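You operate a simulated robot arm through the tools that you are given. There is no shell and no other tool. Be economical: measure what you need, move in short steps, check, and stop when the job is done.

You run a simulated robot arm. Do the job below in one go: nothing can be reset, and whatever is moved stays where it is left.

Task
Cap the water tank, start the pump unit and open the ballast knob until the cloudy water clears.
Fine: tank cap on before the red switch; shut the ballast knob again; leave the pipe link alone. Where these are worked on the way, their far stop is far enough and under half their travel is too little: ballast knob.

It is judged by the outcome, as a careful person would: the job done as asked, and still so three seconds after it is handed in. It fails if anything else is knocked over, pushed out of place, dropped, spilled or broken. Lids that push on must go on centred and level and be pressed home; caps that screw on are set level and turned clockwise until they are tight.

Robot
A 6-joint arm with a two-finger parallel gripper, fixed in place. Base frame: the origin is at the foot of the arm, x ahead of it, y to its left, z up; the work surface is at about z = 700. Lengths are in mm, angles in degrees, forces in N, time in s.
With the tool pointing down near the work surface it reaches from about 220 to 620 mm from the base axis. Its first joint turns from -66.0 to 66.0 degrees. Payload 2.7 kg.
The tool frame sits at the grasp point between the pads (the TCP): z along the fingers, y along the line on which they close. The tips reach 23 mm beyond it. Largest opening 94 mm; finger width 38, thickness 10; the body of the gripper, 54 by 96 mm, starts 39 mm behind the TCP.
Orientation is that of the tool frame in the base frame, as a unit quaternion [x, y, z, w]. With the fingers straight down and closing along the base's y, the tool's x points along the base's -x, its y along +y and its z along -z.

Tools
- The arm moves only by the tool nudge_tool. Its argument "series" is a list of rows, each an object (a shift or turn left out is 0, a gripper value left out holds the last) with "delta_pos": the shift along the tool's x, y, z in mm, a list of three; "dr": the turn, a rotation vector about the tool's x, y, z in degrees, a list of three. In form: [{"delta_pos": [dx, dy, dz], "dr": [wx, wy, wz]}, ...]. A call has 1 to 8 rows; each row is the pose to reach, as a shift and turn from the pose commanded when the call began, along the tool's axes at that moment. "grip" is the finger opening in mm, from 0 to 94, set as the call begins (left out, the last holds). Each row takes 0.2 s and may step no farther than 50 mm and 8.6 degrees from the row before; otherwise, or with a gripper value out of range, the whole call is refused. Where a pose cannot be reached the arm comes as near as it can. A force on the tool above 60 N (or 10 N above the force at the start of the call, whichever is more), or a blocked arm, ends the call early, and 0.2 s more pass. The fingers move at their own pace (about 45 mm/s each) and stop on an object; they squeeze with about 24 N. The grip force told is the motor's: it shows also when the fingers shut on nothing. Time passes only in rows, and 0.2 s behind the last, so rows that repeat a pose let the fingers close. It gives the time, the measured TCP pose, the force on the tool (base axes), the opening and the grip force at its end, in the units of the frame above (readings bear some noise), with the torque about the TCP (base axes, N m) and any sound that the robot's microphone picked up.
- Cameras (640 x 400 px; columns grow to the right, rows downward): "scene" is fixed at [68.6, -436.9, 1388.2]; the picture's right is [0.78, -0.63, 0.00], its down [-0.46, -0.57, -0.69] and it looks along [0.43, 0.53, -0.73] (base axes); focal length 315 px, centre (320, 200). "wrist" rides on the gripper at [86, 16, -74] in the tool frame; the picture's right is [-0.18, 0.98, 0.00], its down [-0.58, -0.11, -0.81] and it looks along [-0.79, -0.15, 0.59] (tool axes); focal length 243 px, centre (320, 200). There is no depth. A picture from a camera that has moved, and an enlarged one, comes with that camera's place and axes in the base frame and with its lens.
- capture(camera): a new picture of that camera. No time passes.
- inspect(camera, box): a new picture of the part [left, top, right, bottom] of that camera's present view, enlarged. No time passes.
- close_job(): hands the job in; it is judged then, once.

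Go step by step. Nothing tells you positions but the pictures and the camera data: compare them with the known pose of the tool, close in by small moves and look again before you grip or let go. The budget is 120 turns and 76 pictures, counting those below and the enlarged ones. Unless the task says otherwise, let go and move clear before handing in, and close with one line.

The tools are called by a JSON object that holds its "method" and its "body". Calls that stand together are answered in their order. nudge_tool: Moves the arm, as the interface text tells. Its arguments: {"type":"object","properties":{"series":{"type":"array","items":{"type":"object","properties":{"delta_pos":{"type":"array","items":{"type":"number"}},"dr":{"type":"array","items":{"type":"number"}}}}},"grip":{"type":"number"}},"required":["series"]} The other tools are called the same way: capture (camera) takes a picture; inspect (camera, box) takes an enlarged picture of a part of a camera's view; close_job () hands the job in.

At the start:

```text
time: 0.0
position: [388.3, 154.4, 945.6]
tool_rot: [-0.001, 1.0, 0.0, 0.0]
wrist_force: [0.4, -0.2, 0.3]
wrist_torque: [0.02, 0.0, 0.0]
opening: 93.9
finger_force: 0.0
```

scene: 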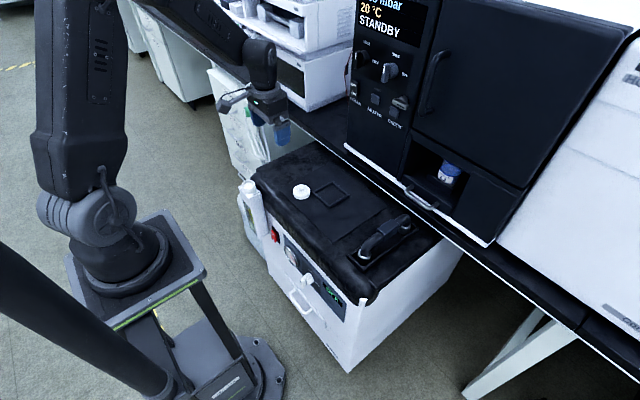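
wrist: 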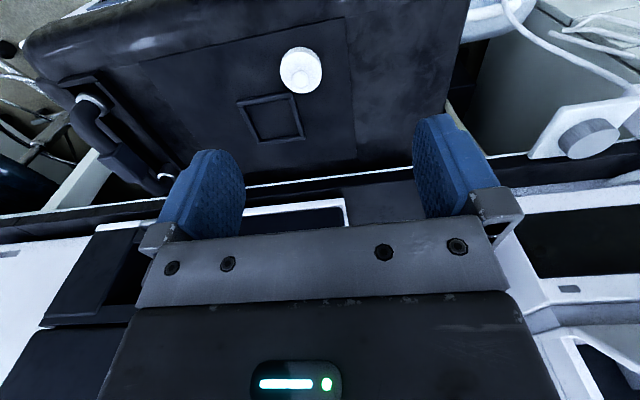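

I see a black-topped white unit with a round white piece on it, and a control panel on its front. I'll enlarge the views to identify the tank, cap, switch, knob and pipe link.

{"method": "inspect", "body": {"camera": "scene", "box": [220, 130, 460, 330]}}

{"method": "inspect", "body": {"camera": "scene", "box": [340, 0, 500, 240]}}

{"method": "inspect", "body": {"camera": "scene", "box": [225, 170, 385, 330]}}

{"method": "inspect", "body": {"camera": "wrist", "box": [0, 0, 640, 200]}}

```text
2.00 times, centred on (340, 230) of scene
camera zoom: at [68.6, -436.9, 1388.2], right [0.78, -0.63, 0.0], down [-0.46, -0.57, -0.69], along [0.43, 0.53, -0.73], focal length 630 px, centre (280, 140)
```

zoom: 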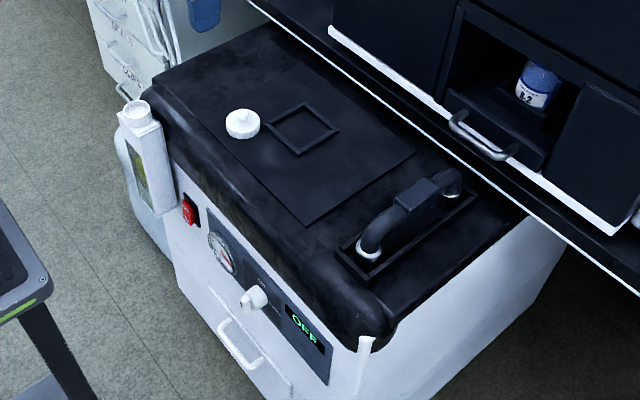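

```text
1.67 times, centred on (420, 120) of scene
camera zoom: at [68.6, -436.9, 1388.2], right [0.78, -0.63, 0.0], down [-0.46, -0.57, -0.69], along [0.43, 0.53, -0.73], focal length 525 px, centre (153, 333)
```

zoom: 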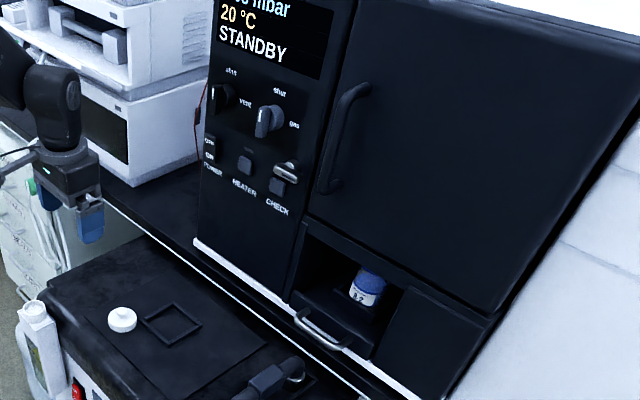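

```text
2.50 times, centred on (305, 250) of scene
camera zoom: at [68.6, -436.9, 1388.2], right [0.78, -0.63, 0.0], down [-0.46, -0.57, -0.69], along [0.43, 0.53, -0.73], focal length 787 px, centre (358, 75)
```

zoom: 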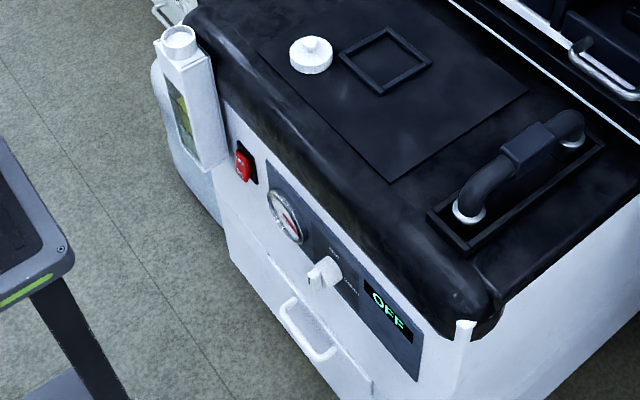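

```text
1.00 times, centred on (320, 100) of wrist (not enlarged: the box is as wide or as high as the picture)
camera zoom: at [301.4, 170.5, 1021.0], right [0.18, 0.98, 0.0], down [0.58, -0.11, 0.81], along [0.79, -0.15, -0.59], focal length 243 px, centre (320, 300)
```

zoom: 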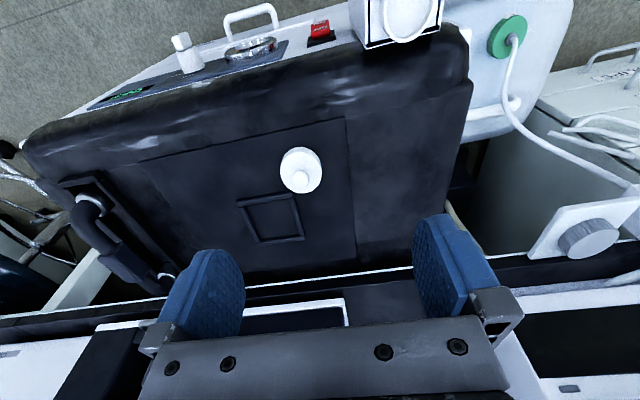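

The white filler neck on the left of the front is the tank, and the cap lies on the black top at about (447, 116, 705). The red switch, gauge and ballast knob are on the front face, and the black hose on the right is the pipe link. I'll back the arm up so the wrist camera sees the front.

{"method": "nudge_tool", "body": {"series": [{"delta_pos": [45, 0, 0]}, {"delta_pos": [90, 0, 0]}, {"delta_pos": [130, 0, 0]}, {"delta_pos": [130, 0, 0]}]}}

{"method": "capture", "body": {"camera": "wrist"}}

{"method": "capture", "body": {"camera": "scene"}}

```text
time: 1.0
position: [258.9, 152.8, 944.9]
tool_rot: [0.0, 1.0, 0.0, 0.0]
wrist_force: [0.2, 0.8, 0.3]
wrist_torque: [-0.01, 0.02, -0.01]
opening: 94.1
finger_force: 0.0
```

```text
69 pictures are left
camera wrist: at [171.0, 169.9, 1021.5], right [0.18, 0.98, 0.0], down [0.58, -0.11, 0.81], along [0.79, -0.15, -0.59], focal length 243 px, centre (320, 200)
```

wrist: 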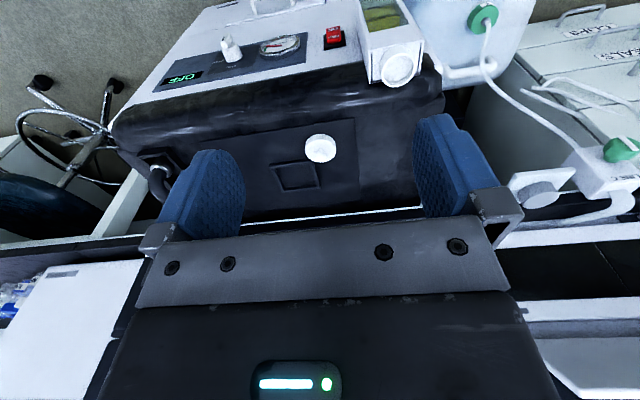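

```text
68 pictures are left
```

scene: 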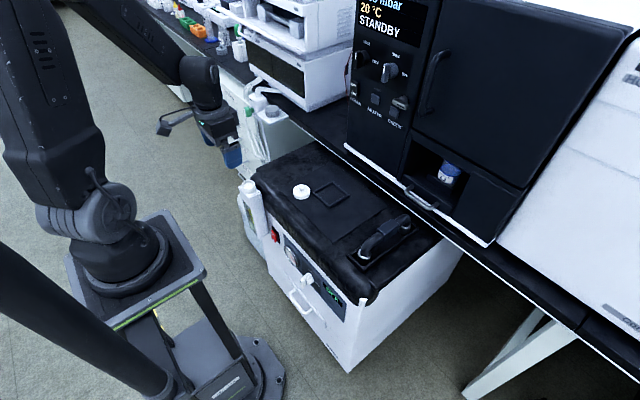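

{"method": "inspect", "body": {"camera": "wrist", "box": [200, -20, 460, 180]}}

{"method": "inspect", "body": {"camera": "wrist", "box": [340, 0, 440, 90]}}

{"method": "inspect", "body": {"camera": "scene", "box": [230, 170, 290, 250]}}

{"method": "inspect", "body": {"camera": "scene", "box": [275, 170, 355, 220]}}

{"method": "inspect", "body": {"camera": "scene", "box": [265, 230, 355, 320]}}

```text
refused: -20 is not a number from 0 to 400
```

```text
4.44 times, centred on (390, 45) of wrist
camera zoom: at [171.0, 169.9, 1021.5], right [0.18, 0.98, 0.0], down [0.58, -0.11, 0.81], along [0.79, -0.15, -0.59], focal length 1078 px, centre (9, 889)
```

zoom: 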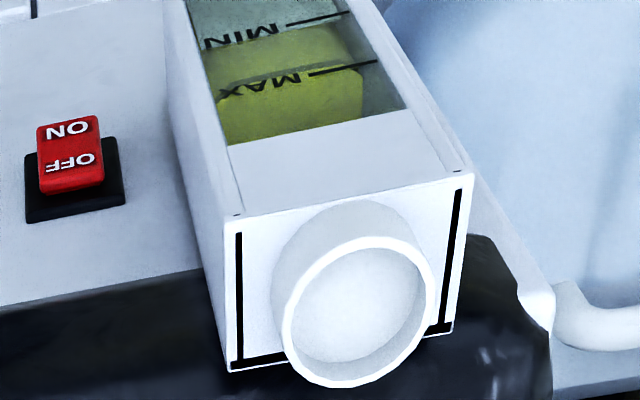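

```text
5.00 times, centred on (260, 210) of scene
camera zoom: at [68.6, -436.9, 1388.2], right [0.78, -0.63, 0.0], down [-0.46, -0.57, -0.69], along [0.43, 0.53, -0.73], focal length 1575 px, centre (620, 150)
```

zoom: 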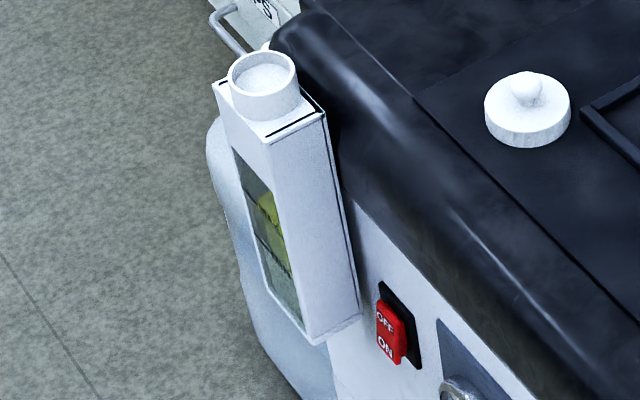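

```text
8.00 times, centred on (315, 195) of scene
camera zoom: at [68.6, -436.9, 1388.2], right [0.78, -0.63, 0.0], down [-0.46, -0.57, -0.69], along [0.43, 0.53, -0.73], focal length 2520 px, centre (360, 240)
```

zoom: 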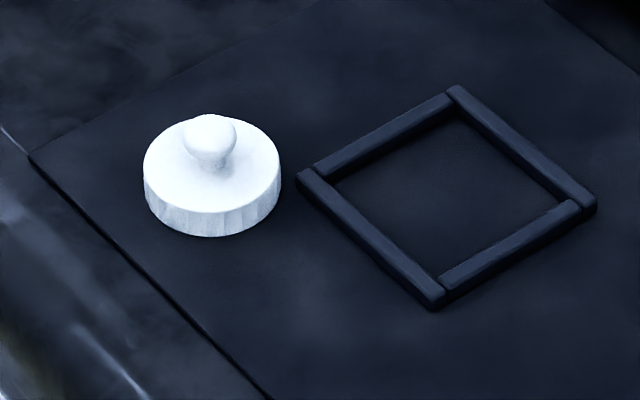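

```text
4.44 times, centred on (310, 275) of scene
camera zoom: at [68.6, -436.9, 1388.2], right [0.78, -0.63, 0.0], down [-0.46, -0.57, -0.69], along [0.43, 0.53, -0.73], focal length 1400 px, centre (364, -133)
```

zoom: 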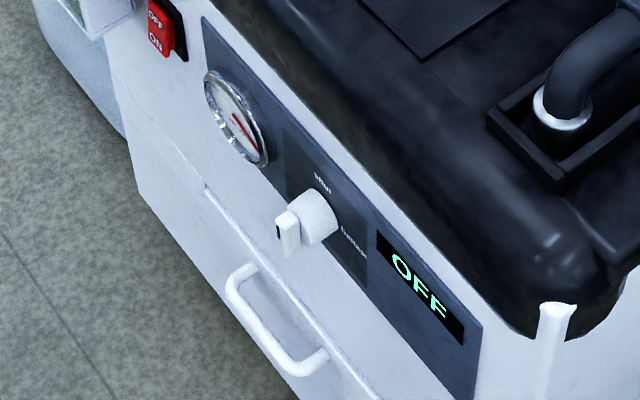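

The views triangulate consistently: neck rim about (335, 239, 713), cap (447, 119, 705), switch (351, 161, 519), knob (341, -36, 511). Next I move above the cap.

{"method": "nudge_tool", "body": {"series": [{"delta_pos": [-40, -7, 0]}, {"delta_pos": [-80, -14, 20]}, {"delta_pos": [-120, -21, 45]}, {"delta_pos": [-155, -28, 75]}, {"delta_pos": [-188, -34, 110]}, {"delta_pos": [-188, -34, 145]}, {"delta_pos": [-188, -34, 145]}], "grip": 94}}

{"method": "capture", "body": {"camera": "wrist"}}

{"method": "inspect", "body": {"camera": "scene", "box": [240, 120, 400, 220]}}

```text
time: 2.6
position: [446.2, 123.3, 802.0]
tool_rot: [-0.001, 1.0, 0.0, 0.0]
wrist_force: [-0.1, -0.1, -0.4]
wrist_torque: [-0.01, -0.04, 0.02]
opening: 94.0
finger_force: 0.1
```

```text
63 pictures are left
camera wrist: at [359.7, 137.6, 876.6], right [0.18, 0.98, 0.0], down [0.58, -0.11, 0.81], along [0.79, -0.15, -0.59], focal length 243 px, centre (320, 200)
```

wrist: 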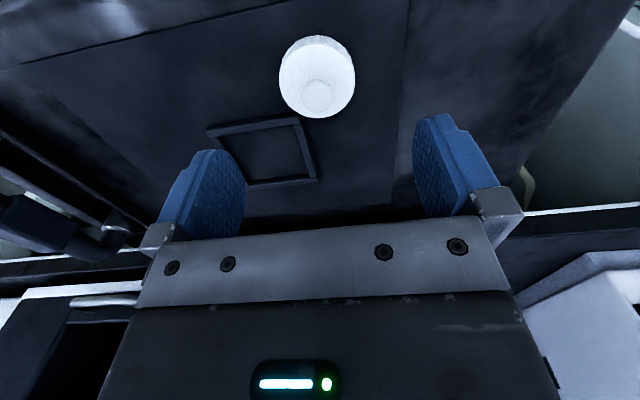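

```text
4.00 times, centred on (320, 170) of scene
camera zoom: at [68.6, -436.9, 1388.2], right [0.78, -0.63, 0.0], down [-0.46, -0.57, -0.69], along [0.43, 0.53, -0.73], focal length 1260 px, centre (320, 320)
```

zoom: 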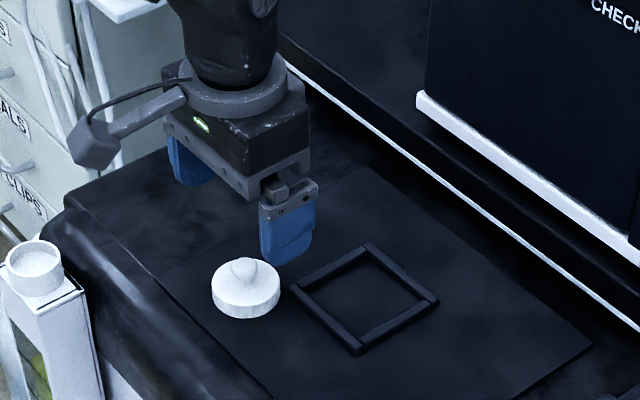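

I'm above the cap, which looks centred around (445, 120). I'll descend partway and check.

{"method": "nudge_tool", "body": {"series": [{"delta_pos": [0, -1.5, 30]}, {"delta_pos": [0, -1.5, 55]}, {"delta_pos": [0, -1.5, 55]}]}}

{"method": "capture", "body": {"camera": "wrist"}}

{"method": "inspect", "body": {"camera": "scene", "box": [260, 150, 340, 200]}}

```text
time: 3.4
position: [445.0, 119.8, 746.3]
tool_rot: [0.0, 1.0, 0.0, 0.0]
wrist_force: [0.7, -0.9, 0.0]
wrist_torque: [-0.03, 0.02, 0.0]
opening: 93.8
finger_force: 0.0
```

```text
61 pictures are left
camera wrist: at [358.8, 136.0, 821.1], right [0.18, 0.98, 0.0], down [0.58, -0.11, 0.81], along [0.79, -0.15, -0.59], focal length 243 px, centre (320, 200)
```

wrist: 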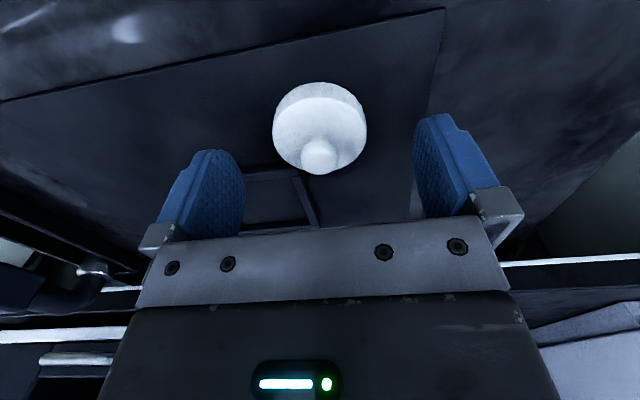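

```text
8.00 times, centred on (300, 175) of scene
camera zoom: at [68.6, -436.9, 1388.2], right [0.78, -0.63, 0.0], down [-0.46, -0.57, -0.69], along [0.43, 0.53, -0.73], focal length 2520 px, centre (480, 400)
```

zoom: 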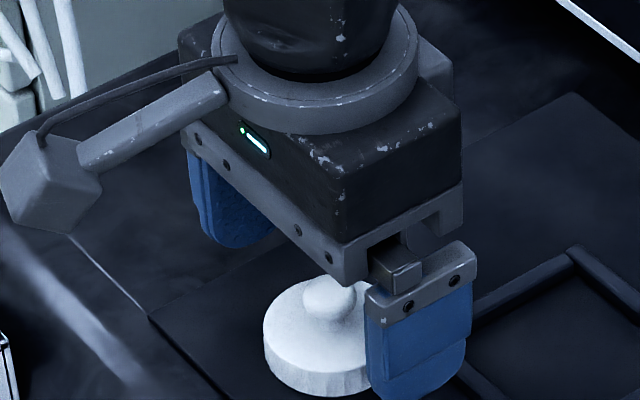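

The cap's disc top is at z ≈ 708 and centred. I'll lower so the tips are beside the skirt, then close.

{"method": "nudge_tool", "body": {"series": [{"delta_pos": [0, 0, 14]}, {"delta_pos": [0, 0, 27]}, {"delta_pos": [0, 0, 27]}]}}

{"method": "inspect", "body": {"camera": "scene", "box": [270, 165, 350, 215]}}

{"method": "capture", "body": {"camera": "wrist"}}

```text
time: 4.0
position: [446.1, 119.8, 726.2]
tool_rot: [-0.002, 1.0, -0.001, -0.002]
wrist_force: [-10.7, -1.0, 14.9]
wrist_torque: [0.74, -0.02, 0.55]
opening: 93.4
finger_force: 0.1
stopped in row 3: the force on the tool passed its limit at 83 N (the readings are from after the stop); the commanded pose is now the measured one
```

```text
8.00 times, centred on (310, 190) of scene
camera zoom: at [68.2, -437.0, 1388.2], right [0.78, -0.63, 0.0], down [-0.46, -0.57, -0.69], along [0.43, 0.53, -0.73], focal length 2520 px, centre (400, 280)
```

zoom: 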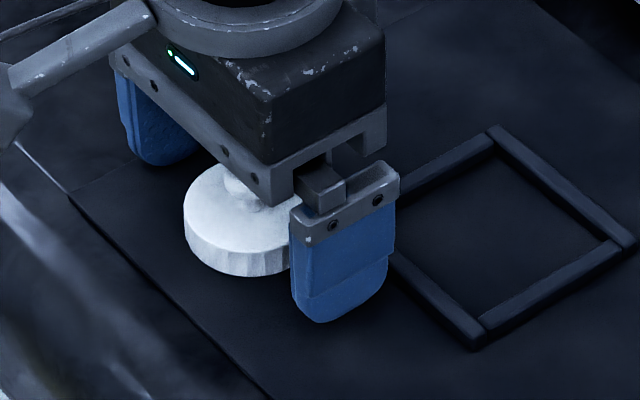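

```text
58 pictures are left
camera wrist: at [360.1, 135.6, 801.4], right [0.18, 0.98, 0.0], down [0.59, -0.11, 0.8], along [0.79, -0.15, -0.59], focal length 243 px, centre (320, 200)
```

wrist: 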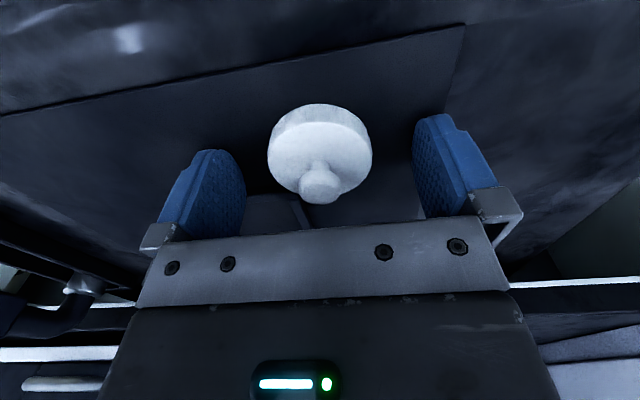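

One finger touched the surface near the panel edge, on the +y side. I'll lift a bit, narrow the opening so both fingers stay over the panel, and descend gently again.

{"method": "nudge_tool", "body": {"series": [{"delta_pos": [0, 0, -6]}, {"delta_pos": [0, 0, -6]}, {"delta_pos": [0, 0, -6]}], "grip": 66}}

{"method": "nudge_tool", "body": {"series": [{"delta_pos": [0, 0, 3]}, {"delta_pos": [0, 0, 5]}, {"delta_pos": [0, 0, 6]}, {"delta_pos": [0, 0, 7]}]}}

{"method": "capture", "body": {"camera": "wrist"}}

```text
time: 4.8
position: [446.0, 119.0, 732.3]
tool_rot: [-0.001, 1.0, 0.0, -0.002]
wrist_force: [0.3, 0.5, 0.4]
wrist_torque: [-0.03, 0.01, 0.0]
opening: 65.9
finger_force: 0.1
```

```text
time: 5.8
position: [446.4, 119.2, 727.0]
tool_rot: [0.0, 1.0, 0.0, -0.001]
wrist_force: [-14.3, -2.9, 35.0]
wrist_torque: [0.15, -0.34, 0.05]
opening: 65.4
finger_force: 0.1
```

```text
57 pictures are left
camera wrist: at [360.7, 135.8, 801.0], right [0.18, 0.98, 0.0], down [0.58, -0.11, 0.81], along [0.79, -0.15, -0.59], focal length 243 px, centre (320, 200)
```

wrist: 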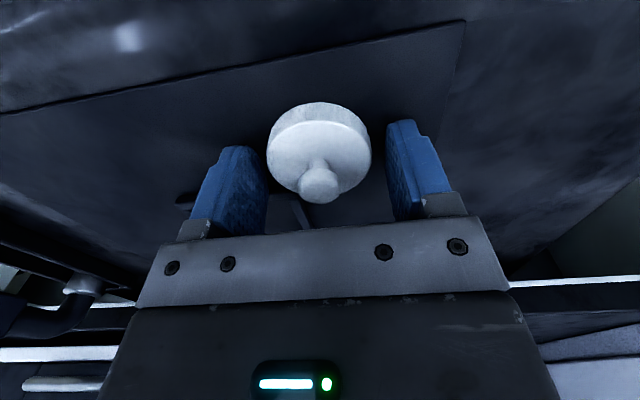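

The surface is at z ≈ 703, and the cap sits between the fingers. I'll ease up 2 mm and close on the skirt.

{"method": "nudge_tool", "body": {"series": [{"delta_pos": [0, 0, -3]}, {"delta_pos": [0, 0, -3]}, {"delta_pos": [0, 0, -3]}, {"delta_pos": [0, 0, -3]}], "grip": 40}}

{"method": "inspect", "body": {"camera": "scene", "box": [270, 165, 350, 215]}}

{"method": "capture", "body": {"camera": "wrist"}}

```text
time: 6.8
position: [446.4, 120.3, 727.0]
tool_rot: [-0.001, 1.0, -0.001, -0.002]
wrist_force: [0.3, -0.2, -0.2]
wrist_torque: [0.03, 0.02, 0.04]
opening: 49.5
finger_force: 24.2
```

```text
8.00 times, centred on (310, 190) of scene
camera zoom: at [68.6, -436.9, 1388.2], right [0.78, -0.63, 0.0], down [-0.46, -0.57, -0.69], along [0.43, 0.53, -0.73], focal length 2520 px, centre (400, 280)
```

zoom: 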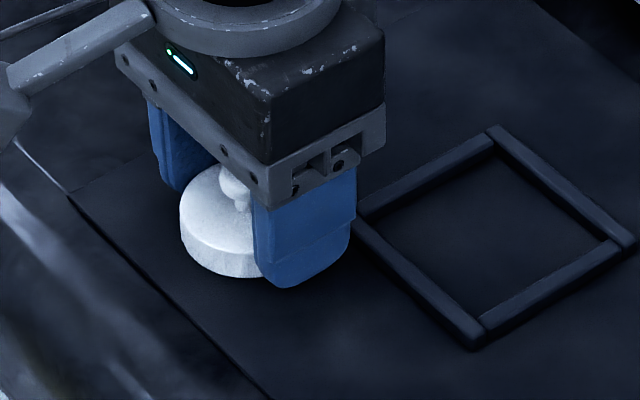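

```text
55 pictures are left
camera wrist: at [360.0, 135.9, 801.8], right [0.18, 0.98, 0.0], down [0.58, -0.11, 0.8], along [0.79, -0.15, -0.59], focal length 243 px, centre (320, 200)
```

wrist: 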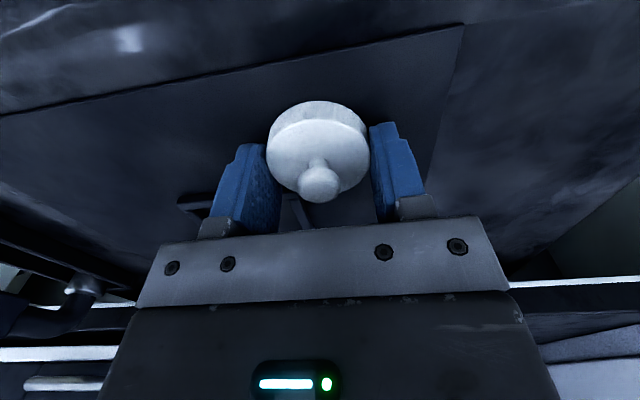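

Gripped, but the cap sits about 7 mm toward the robot from the finger centre. I'll open slightly, shift, regrip and recheck.

{"method": "nudge_tool", "body": {"series": [{"delta_pos": [0, 0, 0]}, {"delta_pos": [0, 0, 0]}, {"delta_pos": [7, 0, 0]}, {"delta_pos": [7, 0, 0]}], "grip": 60}}

{"method": "nudge_tool", "body": {"series": [{"delta_pos": [0, 0, 0]}, {"delta_pos": [0, 0, 0]}, {"delta_pos": [0, 0, 0]}], "grip": 40}}

{"method": "nudge_tool", "body": {"series": [{"delta_pos": [0, 0, -25]}, {"delta_pos": [0, 0, -65]}, {"delta_pos": [0, 0, -65]}]}}

{"method": "capture", "body": {"camera": "wrist"}}

{"method": "inspect", "body": {"camera": "scene", "box": [260, 140, 340, 190]}}

```text
time: 7.8
position: [439.3, 120.5, 727.8]
tool_rot: [0.0, 1.0, -0.001, 0.0]
wrist_force: [0.8, -0.3, 1.0]
wrist_torque: [0.01, 0.01, 0.01]
opening: 60.0
finger_force: 0.0
```

```text
time: 8.6
position: [440.1, 118.8, 727.5]
tool_rot: [-0.001, 1.0, 0.0, -0.002]
wrist_force: [-0.2, 0.0, -0.1]
wrist_torque: [-0.01, 0.02, 0.0]
opening: 49.6
finger_force: 23.5
```

```text
time: 9.4
position: [439.2, 123.1, 794.6]
tool_rot: [-0.001, 1.0, -0.001, -0.001]
wrist_force: [-0.3, 0.3, 0.4]
wrist_torque: [0.02, -0.02, 0.0]
opening: 39.9
finger_force: 0.0
```

```text
54 pictures are left
camera wrist: at [352.5, 137.8, 869.0], right [0.18, 0.98, 0.0], down [0.58, -0.11, 0.8], along [0.79, -0.15, -0.59], focal length 243 px, centre (320, 200)
```

wrist: 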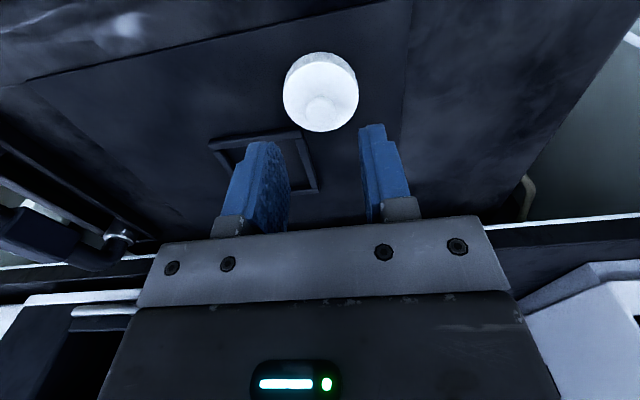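

```text
8.00 times, centred on (300, 165) of scene
camera zoom: at [68.6, -436.9, 1388.2], right [0.78, -0.63, 0.0], down [-0.46, -0.57, -0.69], along [0.43, 0.53, -0.73], focal length 2520 px, centre (480, 480)
```

zoom: 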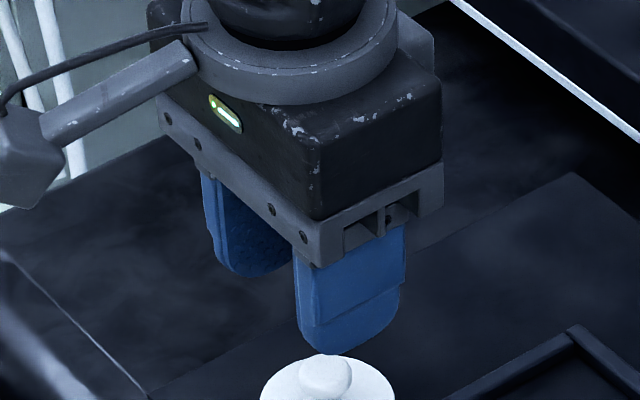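

The skirt grip slipped off the shallow tips. The cap stayed put at about (439, 121). I'll grip the nub on top instead, with the pads reaching down to the disc.

{"method": "nudge_tool", "body": {"series": [{"delta_pos": [0, 0, 0]}, {"delta_pos": [0, 0, 25]}, {"delta_pos": [0, 0, 45]}, {"delta_pos": [0, 0, 51]}, {"delta_pos": [0, 0, 53]}], "grip": 50}}

{"method": "capture", "body": {"camera": "wrist"}}

{"method": "inspect", "body": {"camera": "scene", "box": [270, 165, 350, 215]}}

```text
time: 10.6
position: [440.7, 121.3, 739.3]
tool_rot: [0.0, 1.0, 0.0, -0.001]
wrist_force: [-0.3, 0.6, 0.6]
wrist_torque: [0.01, -0.03, -0.02]
opening: 50.3
finger_force: 0.1
```

```text
52 pictures are left
camera wrist: at [353.9, 136.3, 815.2], right [0.18, 0.98, 0.0], down [0.58, -0.11, 0.8], along [0.79, -0.15, -0.59], focal length 243 px, centre (320, 200)
```

wrist: 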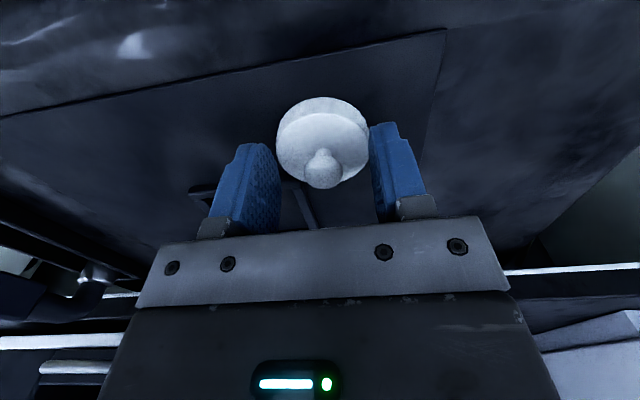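

```text
8.00 times, centred on (310, 190) of scene
camera zoom: at [68.6, -436.9, 1388.2], right [0.78, -0.63, 0.0], down [-0.46, -0.57, -0.69], along [0.43, 0.53, -0.73], focal length 2520 px, centre (400, 280)
```

zoom: 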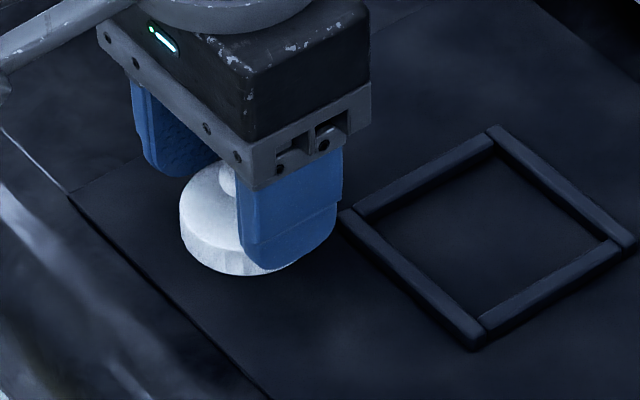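

The nub is centred between the fingers, with tips about at the disc level. I'll close on it.

{"method": "nudge_tool", "body": {"series": [{"delta_pos": [0, 0, 0]}, {"delta_pos": [0, 0, 0]}, {"delta_pos": [0, 0, 0]}, {"delta_pos": [0, 0, 0]}], "grip": 5}}

{"method": "nudge_tool", "body": {"series": [{"delta_pos": [0, 0, -5]}, {"delta_pos": [0, 0, -15]}, {"delta_pos": [0, 0, -15]}]}}

{"method": "capture", "body": {"camera": "wrist"}}

{"method": "inspect", "body": {"camera": "scene", "box": [270, 165, 350, 215]}}

```text
time: 11.6
position: [439.7, 120.1, 740.1]
tool_rot: [0.0, 1.0, -0.001, 0.0]
wrist_force: [0.7, 0.3, 0.0]
wrist_torque: [-0.02, -0.04, -0.01]
opening: 18.1
finger_force: 24.3
```

```text
time: 12.4
position: [441.0, 120.3, 754.4]
tool_rot: [0.0, 1.0, -0.001, -0.002]
wrist_force: [0.0, 0.7, 0.4]
wrist_torque: [-0.01, 0.0, 0.0]
opening: 17.8
finger_force: 23.7
```

```text
50 pictures are left
camera wrist: at [354.0, 136.6, 829.9], right [0.18, 0.98, 0.0], down [0.58, -0.11, 0.8], along [0.79, -0.15, -0.59], focal length 243 px, centre (320, 200)
```

wrist: 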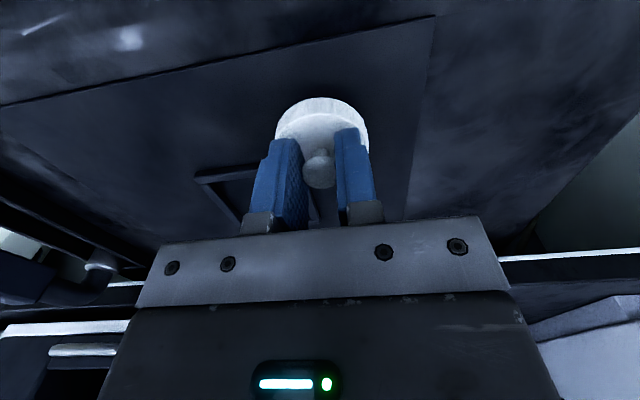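

```text
8.00 times, centred on (310, 190) of scene
camera zoom: at [68.6, -436.9, 1388.2], right [0.78, -0.63, 0.0], down [-0.46, -0.57, -0.69], along [0.43, 0.53, -0.73], focal length 2520 px, centre (400, 280)
```

zoom: 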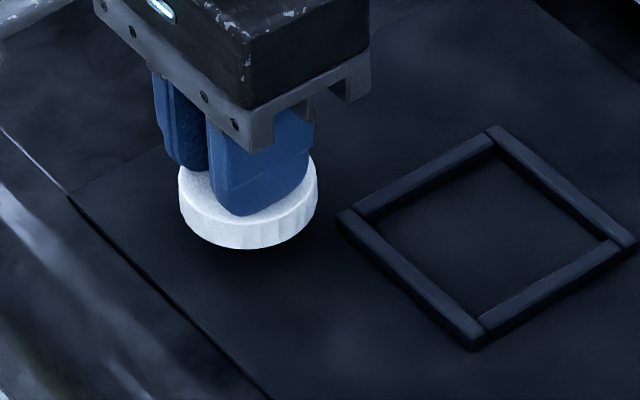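

The cap is lifted and level. I'll raise it and carry it toward the neck, stopping short above it to look.

{"method": "nudge_tool", "body": {"series": [{"delta_pos": [0, 0, -25]}, {"delta_pos": [0, 0, -45]}, {"delta_pos": [20, 22, -45]}, {"delta_pos": [42, 46, -45]}, {"delta_pos": [64, 72, -45]}, {"delta_pos": [86, 98, -45]}, {"delta_pos": [105, 119, -45]}, {"delta_pos": [105, 119, -45]}]}}

{"method": "capture", "body": {"camera": "wrist"}}

{"method": "inspect", "body": {"camera": "scene", "box": [210, 140, 306, 200]}}

```text
time: 14.2
position: [333.6, 239.9, 799.9]
tool_rot: [0.0, 1.0, 0.0, -0.001]
wrist_force: [0.8, 0.1, -1.2]
wrist_torque: [-0.01, -0.03, 0.02]
opening: 18.0
finger_force: 23.6
```

```text
48 pictures are left
camera wrist: at [247.8, 255.1, 874.9], right [0.18, 0.98, 0.0], down [0.58, -0.11, 0.8], along [0.79, -0.15, -0.59], focal length 243 px, centre (320, 200)
```

wrist: 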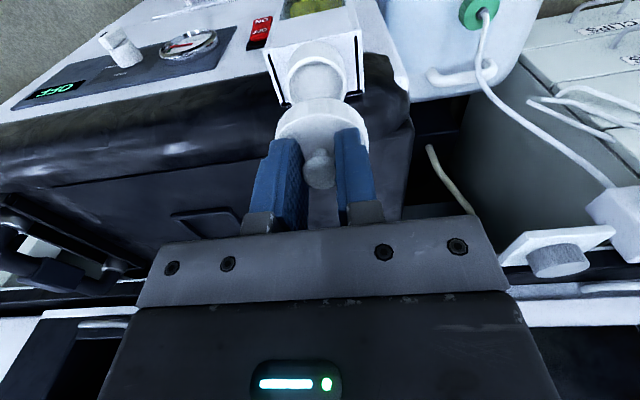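

```text
6.67 times, centred on (258, 170) of scene
camera zoom: at [68.6, -436.8, 1388.2], right [0.78, -0.63, 0.0], down [-0.46, -0.57, -0.69], along [0.43, 0.53, -0.73], focal length 2100 px, centre (733, 400)
```

zoom: 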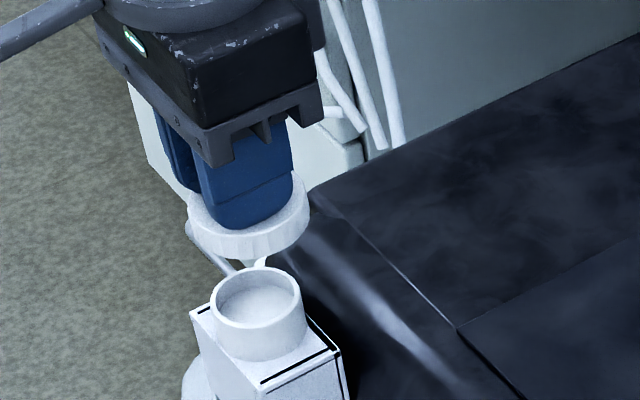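

{"method": "inspect", "body": {"camera": "wrist", "box": [255, 20, 383, 100]}}

{"method": "inspect", "body": {"camera": "scene", "box": [234, 165, 266, 185]}}

```text
5.00 times, centred on (319, 60) of wrist
camera zoom: at [247.8, 255.1, 874.9], right [0.18, 0.98, 0.0], down [0.58, -0.11, 0.8], along [0.79, -0.15, -0.59], focal length 1213 px, centre (325, 900)
```

zoom: 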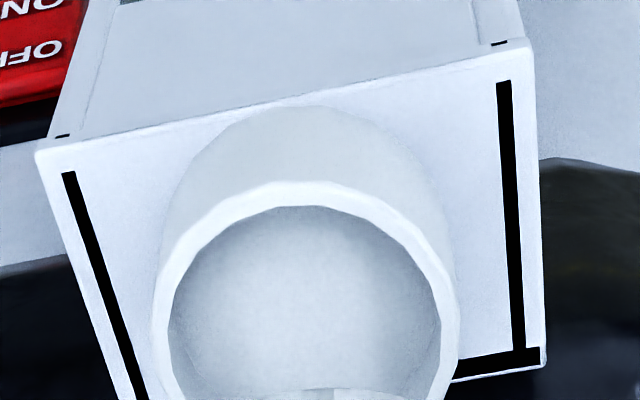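

```text
16.00 times, centred on (250, 175) of scene
camera zoom: at [68.6, -436.8, 1388.2], right [0.78, -0.63, 0.0], down [-0.46, -0.57, -0.69], along [0.43, 0.53, -0.73], focal length 5039 px, centre (1440, 600)
```

zoom: 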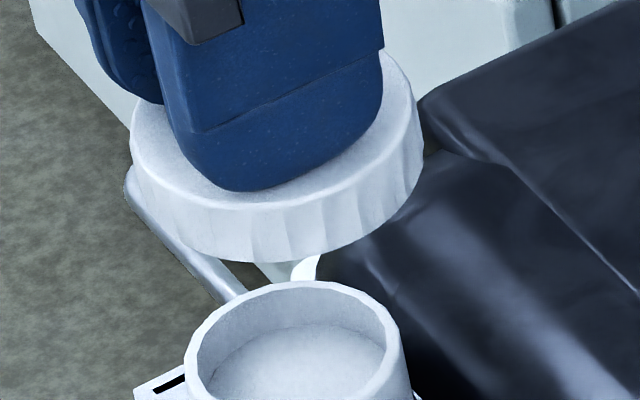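

The neck is slightly nearer the robot than the cap. I'll shift by (-5, -1.5), lower to just above the rim, and look again.

{"method": "nudge_tool", "body": {"series": [{"delta_pos": [5, -1.5, 0]}, {"delta_pos": [5, -1.5, 15]}, {"delta_pos": [5, -1.5, 30]}, {"delta_pos": [5, -1.5, 36]}, {"delta_pos": [5, -1.5, 36]}]}}

{"method": "inspect", "body": {"camera": "wrist", "box": [240, 40, 400, 140]}}

{"method": "inspect", "body": {"camera": "scene", "box": [228, 170, 268, 195]}}

```text
time: 15.4
position: [328.9, 238.9, 763.0]
tool_rot: [-0.001, 1.0, 0.0, -0.001]
wrist_force: [0.0, -0.3, -0.2]
wrist_torque: [-0.04, 0.01, -0.02]
opening: 18.1
finger_force: 24.1
```

```text
4.00 times, centred on (320, 90) of wrist
camera zoom: at [242.7, 254.0, 838.1], right [0.18, 0.98, 0.0], down [0.58, -0.11, 0.81], along [0.79, -0.15, -0.59], focal length 970 px, centre (320, 640)
```

zoom: 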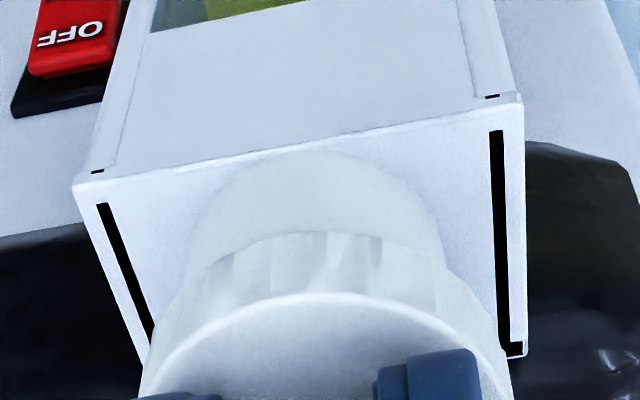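

```text
16.00 times, centred on (248, 182) of scene
camera zoom: at [68.6, -436.9, 1388.2], right [0.78, -0.63, 0.0], down [-0.46, -0.57, -0.69], along [0.43, 0.53, -0.73], focal length 5039 px, centre (1472, 480)
```

zoom: 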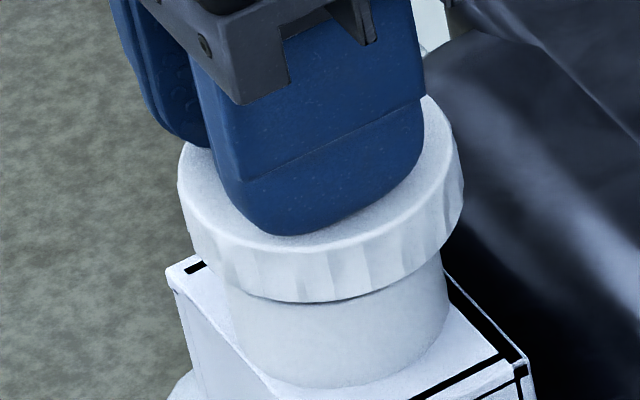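

Cap and neck line up within about 1 mm. I'll apply the small correction and lower gently.

{"method": "nudge_tool", "body": {"series": [{"delta_pos": [0.7, -0.9, 0]}, {"delta_pos": [0.7, -0.9, 4]}, {"delta_pos": [0.7, -0.9, 8]}, {"delta_pos": [0.7, -0.9, 11]}, {"delta_pos": [0.7, -0.9, 13]}, {"delta_pos": [0.7, -0.9, 15]}]}}

{"method": "inspect", "body": {"camera": "scene", "box": [228, 170, 268, 195]}}

```text
time: 16.8
position: [327.6, 236.6, 748.2]
tool_rot: [0.0, 1.0, -0.001, -0.002]
wrist_force: [-15.3, 4.2, 12.6]
wrist_torque: [0.04, 0.07, 0.01]
opening: 18.0
finger_force: 23.8
heard: snap
```

```text
16.00 times, centred on (248, 182) of scene
camera zoom: at [68.2, -436.9, 1388.2], right [0.78, -0.63, 0.0], down [-0.46, -0.57, -0.69], along [0.43, 0.53, -0.73], focal length 5039 px, centre (1472, 480)
```

zoom: 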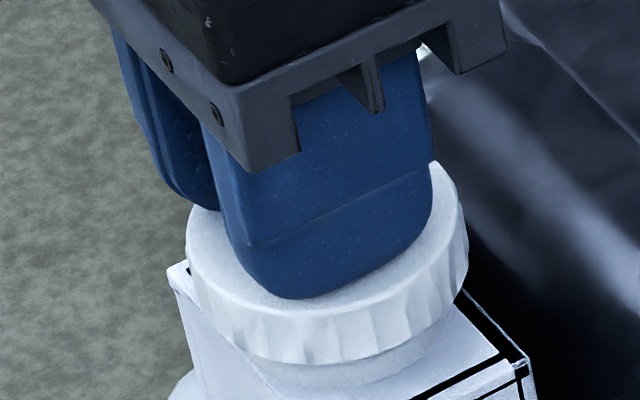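

A snap was heard, so the push-on cap is seated. I'll release, lift off and check it.

{"method": "nudge_tool", "body": {"series": [{"delta_pos": [0, 0, -1]}, {"delta_pos": [0, 0, -1]}, {"delta_pos": [0, 0, -1]}, {"delta_pos": [0, 0, -1]}], "grip": 45}}

{"method": "nudge_tool", "body": {"series": [{"delta_pos": [0, 0, -20]}, {"delta_pos": [0, 0, -50]}, {"delta_pos": [0, 0, -90]}, {"delta_pos": [0, 0, -130]}, {"delta_pos": [0, 0, -130]}]}}

{"method": "inspect", "body": {"camera": "scene", "box": [228, 170, 268, 195]}}

{"method": "capture", "body": {"camera": "wrist"}}

```text
time: 17.8
position: [329.4, 236.7, 748.2]
tool_rot: [0.0, 1.0, 0.0, -0.002]
wrist_force: [0.3, -0.1, 0.1]
wrist_torque: [-0.03, -0.05, -0.02]
opening: 45.0
finger_force: 0.0
```

```text
time: 19.0
position: [331.4, 234.7, 882.6]
tool_rot: [0.0, 1.0, -0.001, -0.001]
wrist_force: [-0.3, 0.0, 0.0]
wrist_torque: [0.02, 0.04, -0.01]
opening: 44.8
finger_force: 0.1
```

```text
16.00 times, centred on (248, 182) of scene
camera zoom: at [68.6, -436.9, 1388.2], right [0.78, -0.63, 0.0], down [-0.46, -0.57, -0.69], along [0.43, 0.53, -0.73], focal length 5039 px, centre (1472, 480)
```

zoom: 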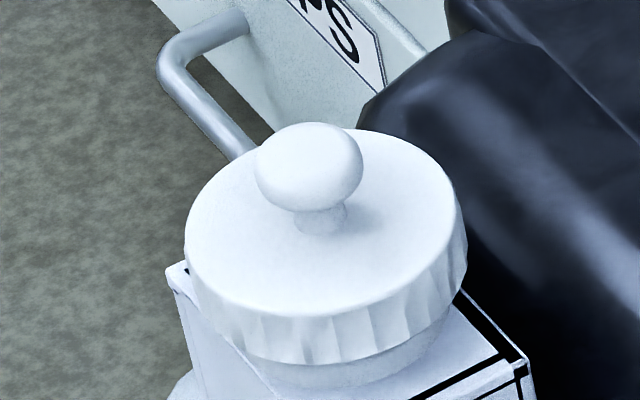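

```text
40 pictures are left
camera wrist: at [245.1, 250.6, 957.8], right [0.18, 0.98, 0.0], down [0.58, -0.11, 0.8], along [0.79, -0.15, -0.59], focal length 243 px, centre (320, 200)
```

wrist: 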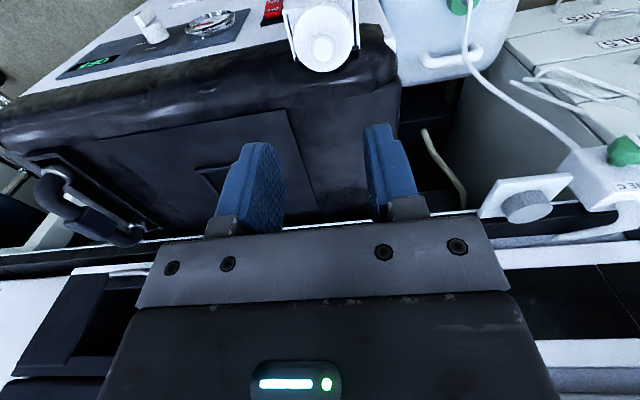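

The cap is on, level and centred. Now a closer look at the switch and knob.

{"method": "inspect", "body": {"camera": "scene", "box": [258, 218, 306, 248]}}

{"method": "inspect", "body": {"camera": "scene", "box": [284, 260, 332, 290]}}

```text
13.33 times, centred on (282, 233) of scene
camera zoom: at [68.6, -436.9, 1388.2], right [0.78, -0.63, 0.0], down [-0.46, -0.57, -0.69], along [0.43, 0.53, -0.73], focal length 4200 px, centre (827, -240)
```

zoom: 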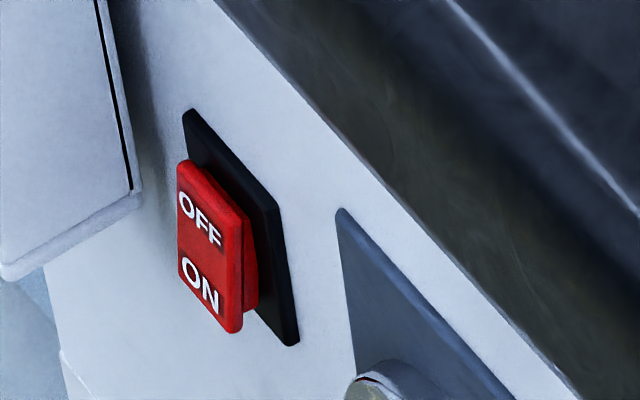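

```text
13.33 times, centred on (308, 275) of scene
camera zoom: at [68.6, -436.9, 1388.2], right [0.78, -0.63, 0.0], down [-0.46, -0.57, -0.69], along [0.43, 0.53, -0.73], focal length 4200 px, centre (480, -800)
```

zoom: 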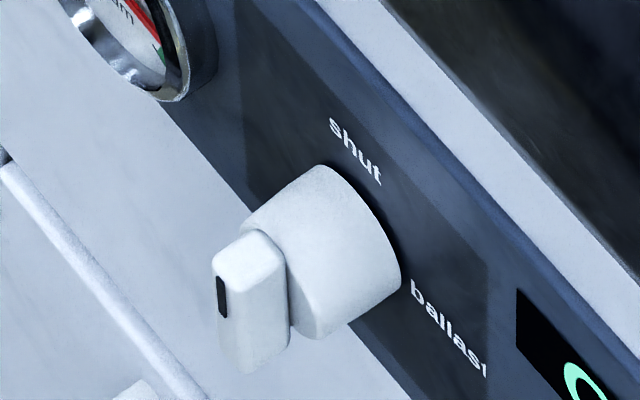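

The lower, ON half of the red rocker sticks out and must be pressed. I'll close the gripper, come in front of the panel, and tilt the fingers forward about 68° so the body clears the tank.

{"method": "nudge_tool", "body": {"series": [{"delta_pos": [10, -15, 0], "dr": [0, -8.5, 0]}, {"delta_pos": [20, -35, 0], "dr": [0, -17, 0]}, {"delta_pos": [41, -55, 10], "dr": [0, -25.5, 0]}, {"delta_pos": [41, -79, 25], "dr": [0, -34, 0]}, {"delta_pos": [41, -79, 40], "dr": [0, -42.5, 0]}, {"delta_pos": [41, -79, 55], "dr": [0, -51, 0]}, {"delta_pos": [41, -79, 70], "dr": [0, -59.5, 0]}, {"delta_pos": [41, -79, 82], "dr": [0, -68, 0]}], "grip": 0}}

{"method": "capture", "body": {"camera": "scene"}}

```text
time: 20.8
position: [340.8, 189.2, 933.7]
tool_rot: [-0.011, 0.843, -0.026, 0.537]
wrist_force: [0.0, -0.4, 1.3]
wrist_torque: [0.02, 0.0, -0.02]
opening: 0.1
finger_force: 24.0
out of reach, approached as far as the arm can: row 2, 3, 4, 5, 6, 7, 8
```

```text
37 pictures are left
```

scene: 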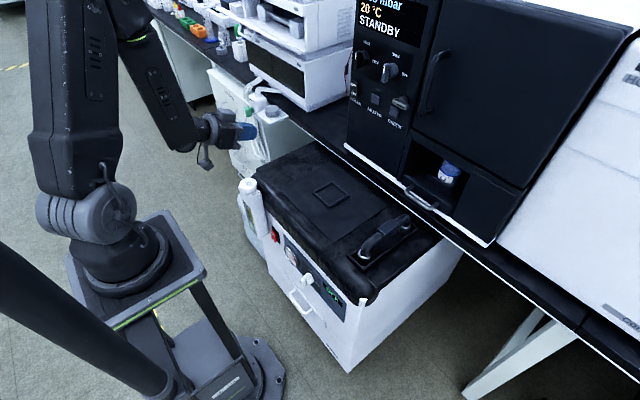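

The arm was too cramped up high but reached a tilt of about 65°. I'll go down in front of the panel, where there is more room, checking the pose.

{"method": "nudge_tool", "body": {"series": [{"delta_pos": [30, -15, 5]}, {"delta_pos": [65, -33, 10]}, {"delta_pos": [100, -33, 16]}, {"delta_pos": [130, -33, 22]}, {"delta_pos": [157, -33, 28]}, {"delta_pos": [157, -33, 28]}]}}

```text
time: 22.2
position: [383.4, 204.8, 892.5]
tool_rot: [-0.015, 0.845, -0.032, 0.533]
wrist_force: [-0.1, -0.3, -0.3]
wrist_torque: [0.02, 0.01, 0.0]
opening: 0.0
finger_force: 24.0
out of reach, approached as far as the arm can: row 1, 2, 3, 4, 5, 6
```

The steep tilt isn't reachable close in. I'll back up and reduce the tilt to about 35° to recover a known pose.

{"method": "nudge_tool", "body": {"series": [{"delta_pos": [-40, 0, 0], "dr": [0, 8, 0]}, {"delta_pos": [-80, 0, -3], "dr": [0, 16, 0]}, {"delta_pos": [-120, 0, -6], "dr": [0, 24, 0]}, {"delta_pos": [-158, 0, -10], "dr": [0, 32, 0]}, {"delta_pos": [-158, 0, -10], "dr": [0, 32, 0]}]}}

```text
time: 23.4
position: [440.7, 210.1, 1036.7]
tool_rot: [-0.005, 0.959, -0.027, 0.283]
wrist_force: [1.5, 0.5, 0.5]
wrist_torque: [0.01, 0.0, -0.01]
opening: 0.2
finger_force: 24.7
```

The commanded pose follows the measured one, at (441, 210, 1037) with a 33° tilt. I'll go vertical, move in front of the panel, descend vertically, and tilt only when low.

{"method": "nudge_tool", "body": {"series": [{"delta_pos": [39, -13, 8], "dr": [-0.6, 6.5, 0.1]}, {"delta_pos": [77, -26, 15], "dr": [-1.2, 13.1, 0.2]}, {"delta_pos": [116, -39, 23], "dr": [-1.9, 19.6, 0.4]}, {"delta_pos": [154, -52, 30], "dr": [-2.5, 26.2, 0.5]}, {"delta_pos": [193, -65, 38], "dr": [-3.1, 32.7, 0.6]}, {"delta_pos": [193, -65, 38], "dr": [-3.1, 32.7, 0.6]}]}}

```text
time: 24.8
position: [296.0, 138.2, 903.7]
tool_rot: [0.001, 1.0, -0.001, 0.002]
wrist_force: [0.0, -0.3, 0.6]
wrist_torque: [-0.03, -0.01, -0.01]
opening: 0.0
finger_force: 23.6
```

{"method": "nudge_tool", "body": {"series": [{"delta_pos": [10, 0, 45]}, {"delta_pos": [10, 0, 90]}, {"delta_pos": [10, 0, 135]}, {"delta_pos": [10, 0, 180]}, {"delta_pos": [10, 0, 225]}, {"delta_pos": [10, 0, 270]}, {"delta_pos": [10, 0, 270]}]}}

{"method": "capture", "body": {"camera": "scene"}}

```text
time: 26.4
position: [290.6, 135.3, 633.6]
tool_rot: [0.0, 1.0, -0.001, 0.001]
wrist_force: [-0.5, -0.2, -0.3]
wrist_torque: [0.0, 0.01, -0.02]
opening: 0.0
finger_force: 24.5
```

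```text
36 pictures are left
```

scene: 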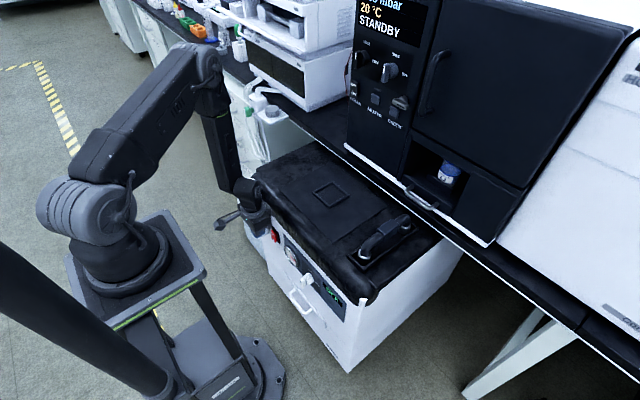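

Good posture. Now I'll tilt forward about 60° while lowering to about z = 560.

{"method": "nudge_tool", "body": {"series": [{"delta_pos": [0, 2, 10], "dr": [0, -8.5, 0]}, {"delta_pos": [0, 4, 20], "dr": [0, -17, 0]}, {"delta_pos": [3, 6, 30], "dr": [0, -25.5, 0]}, {"delta_pos": [5, 8, 40], "dr": [0, -34, 0]}, {"delta_pos": [5, 10, 50], "dr": [0, -42.5, 0]}, {"delta_pos": [5, 12, 60], "dr": [0, -51, 0]}, {"delta_pos": [5, 14, 70], "dr": [0, -59.5, 0]}, {"delta_pos": [5, 14, 70], "dr": [0, -59.5, 0]}]}}

{"method": "capture", "body": {"camera": "wrist"}}

{"method": "capture", "body": {"camera": "scene"}}

```text
time: 28.2
position: [285.1, 149.0, 564.4]
tool_rot: [0.001, 0.867, -0.002, 0.499]
wrist_force: [-0.4, 0.5, 0.1]
wrist_torque: [-0.02, 0.04, 0.01]
opening: 0.1
finger_force: 23.7
```

```text
35 pictures are left
camera wrist: at [176.4, 165.8, 527.1], right [0.09, 0.98, 0.16], down [-0.4, -0.11, 0.91], along [0.91, -0.15, 0.39], focal length 243 px, centre (320, 200)
```

wrist: 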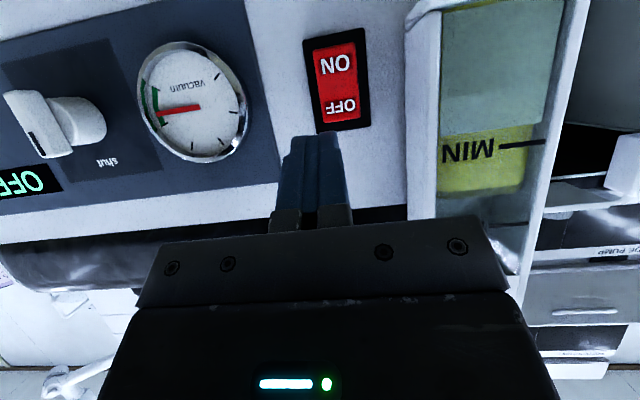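

```text
34 pictures are left
```

scene: 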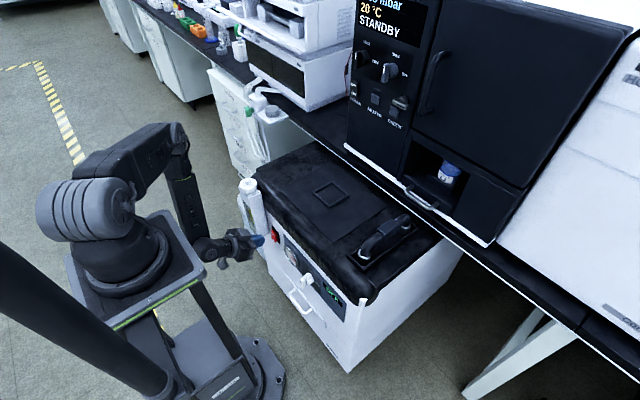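

The wrist view shows the switch at y ≈ 162, ON half at z ≈ 511. I'll drop to its height, then advance.

{"method": "nudge_tool", "body": {"series": [{"delta_pos": [23, 5, 16]}, {"delta_pos": [46, 9, 32.3]}, {"delta_pos": [46, 9, 32.3]}, {"delta_pos": [39, 9, 44.4]}, {"delta_pos": [36, 9, 49.6]}, {"delta_pos": [36, 9, 49.6]}]}}

{"method": "capture", "body": {"camera": "wrist"}}

{"method": "inspect", "body": {"camera": "scene", "box": [230, 205, 310, 255]}}

```text
time: 29.6
position: [309.7, 158.5, 508.8]
tool_rot: [0.0, 0.868, -0.002, 0.497]
wrist_force: [0.7, 0.2, 0.5]
wrist_torque: [-0.02, 0.0, 0.02]
opening: 0.0
finger_force: 23.8
```

```text
33 pictures are left
camera wrist: at [200.8, 175.4, 471.6], right [0.1, 0.98, 0.16], down [-0.4, -0.11, 0.91], along [0.91, -0.15, 0.39], focal length 243 px, centre (320, 200)
```

wrist: 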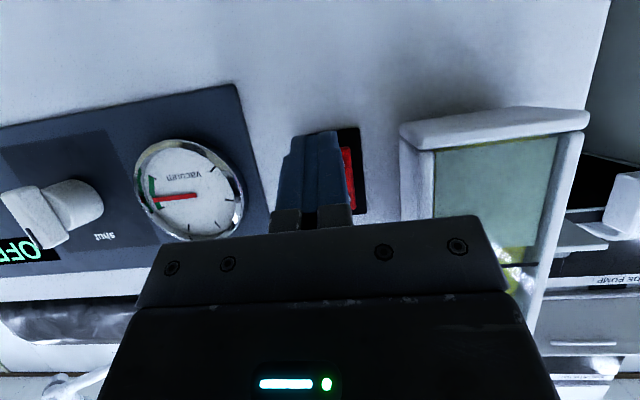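

```text
8.00 times, centred on (270, 230) of scene
camera zoom: at [68.6, -436.9, 1388.2], right [0.78, -0.63, 0.0], down [-0.46, -0.57, -0.69], along [0.43, 0.53, -0.73], focal length 2520 px, centre (720, -40)
```

zoom: 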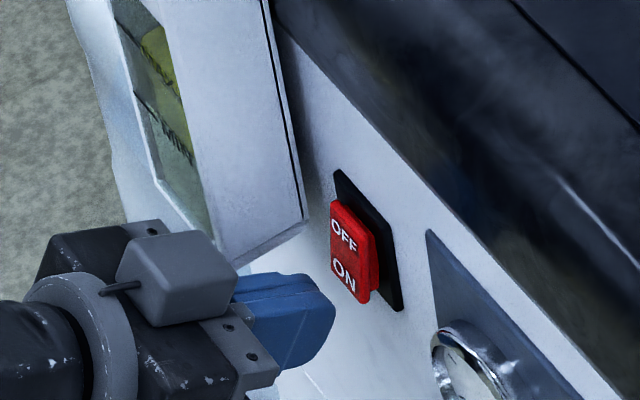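

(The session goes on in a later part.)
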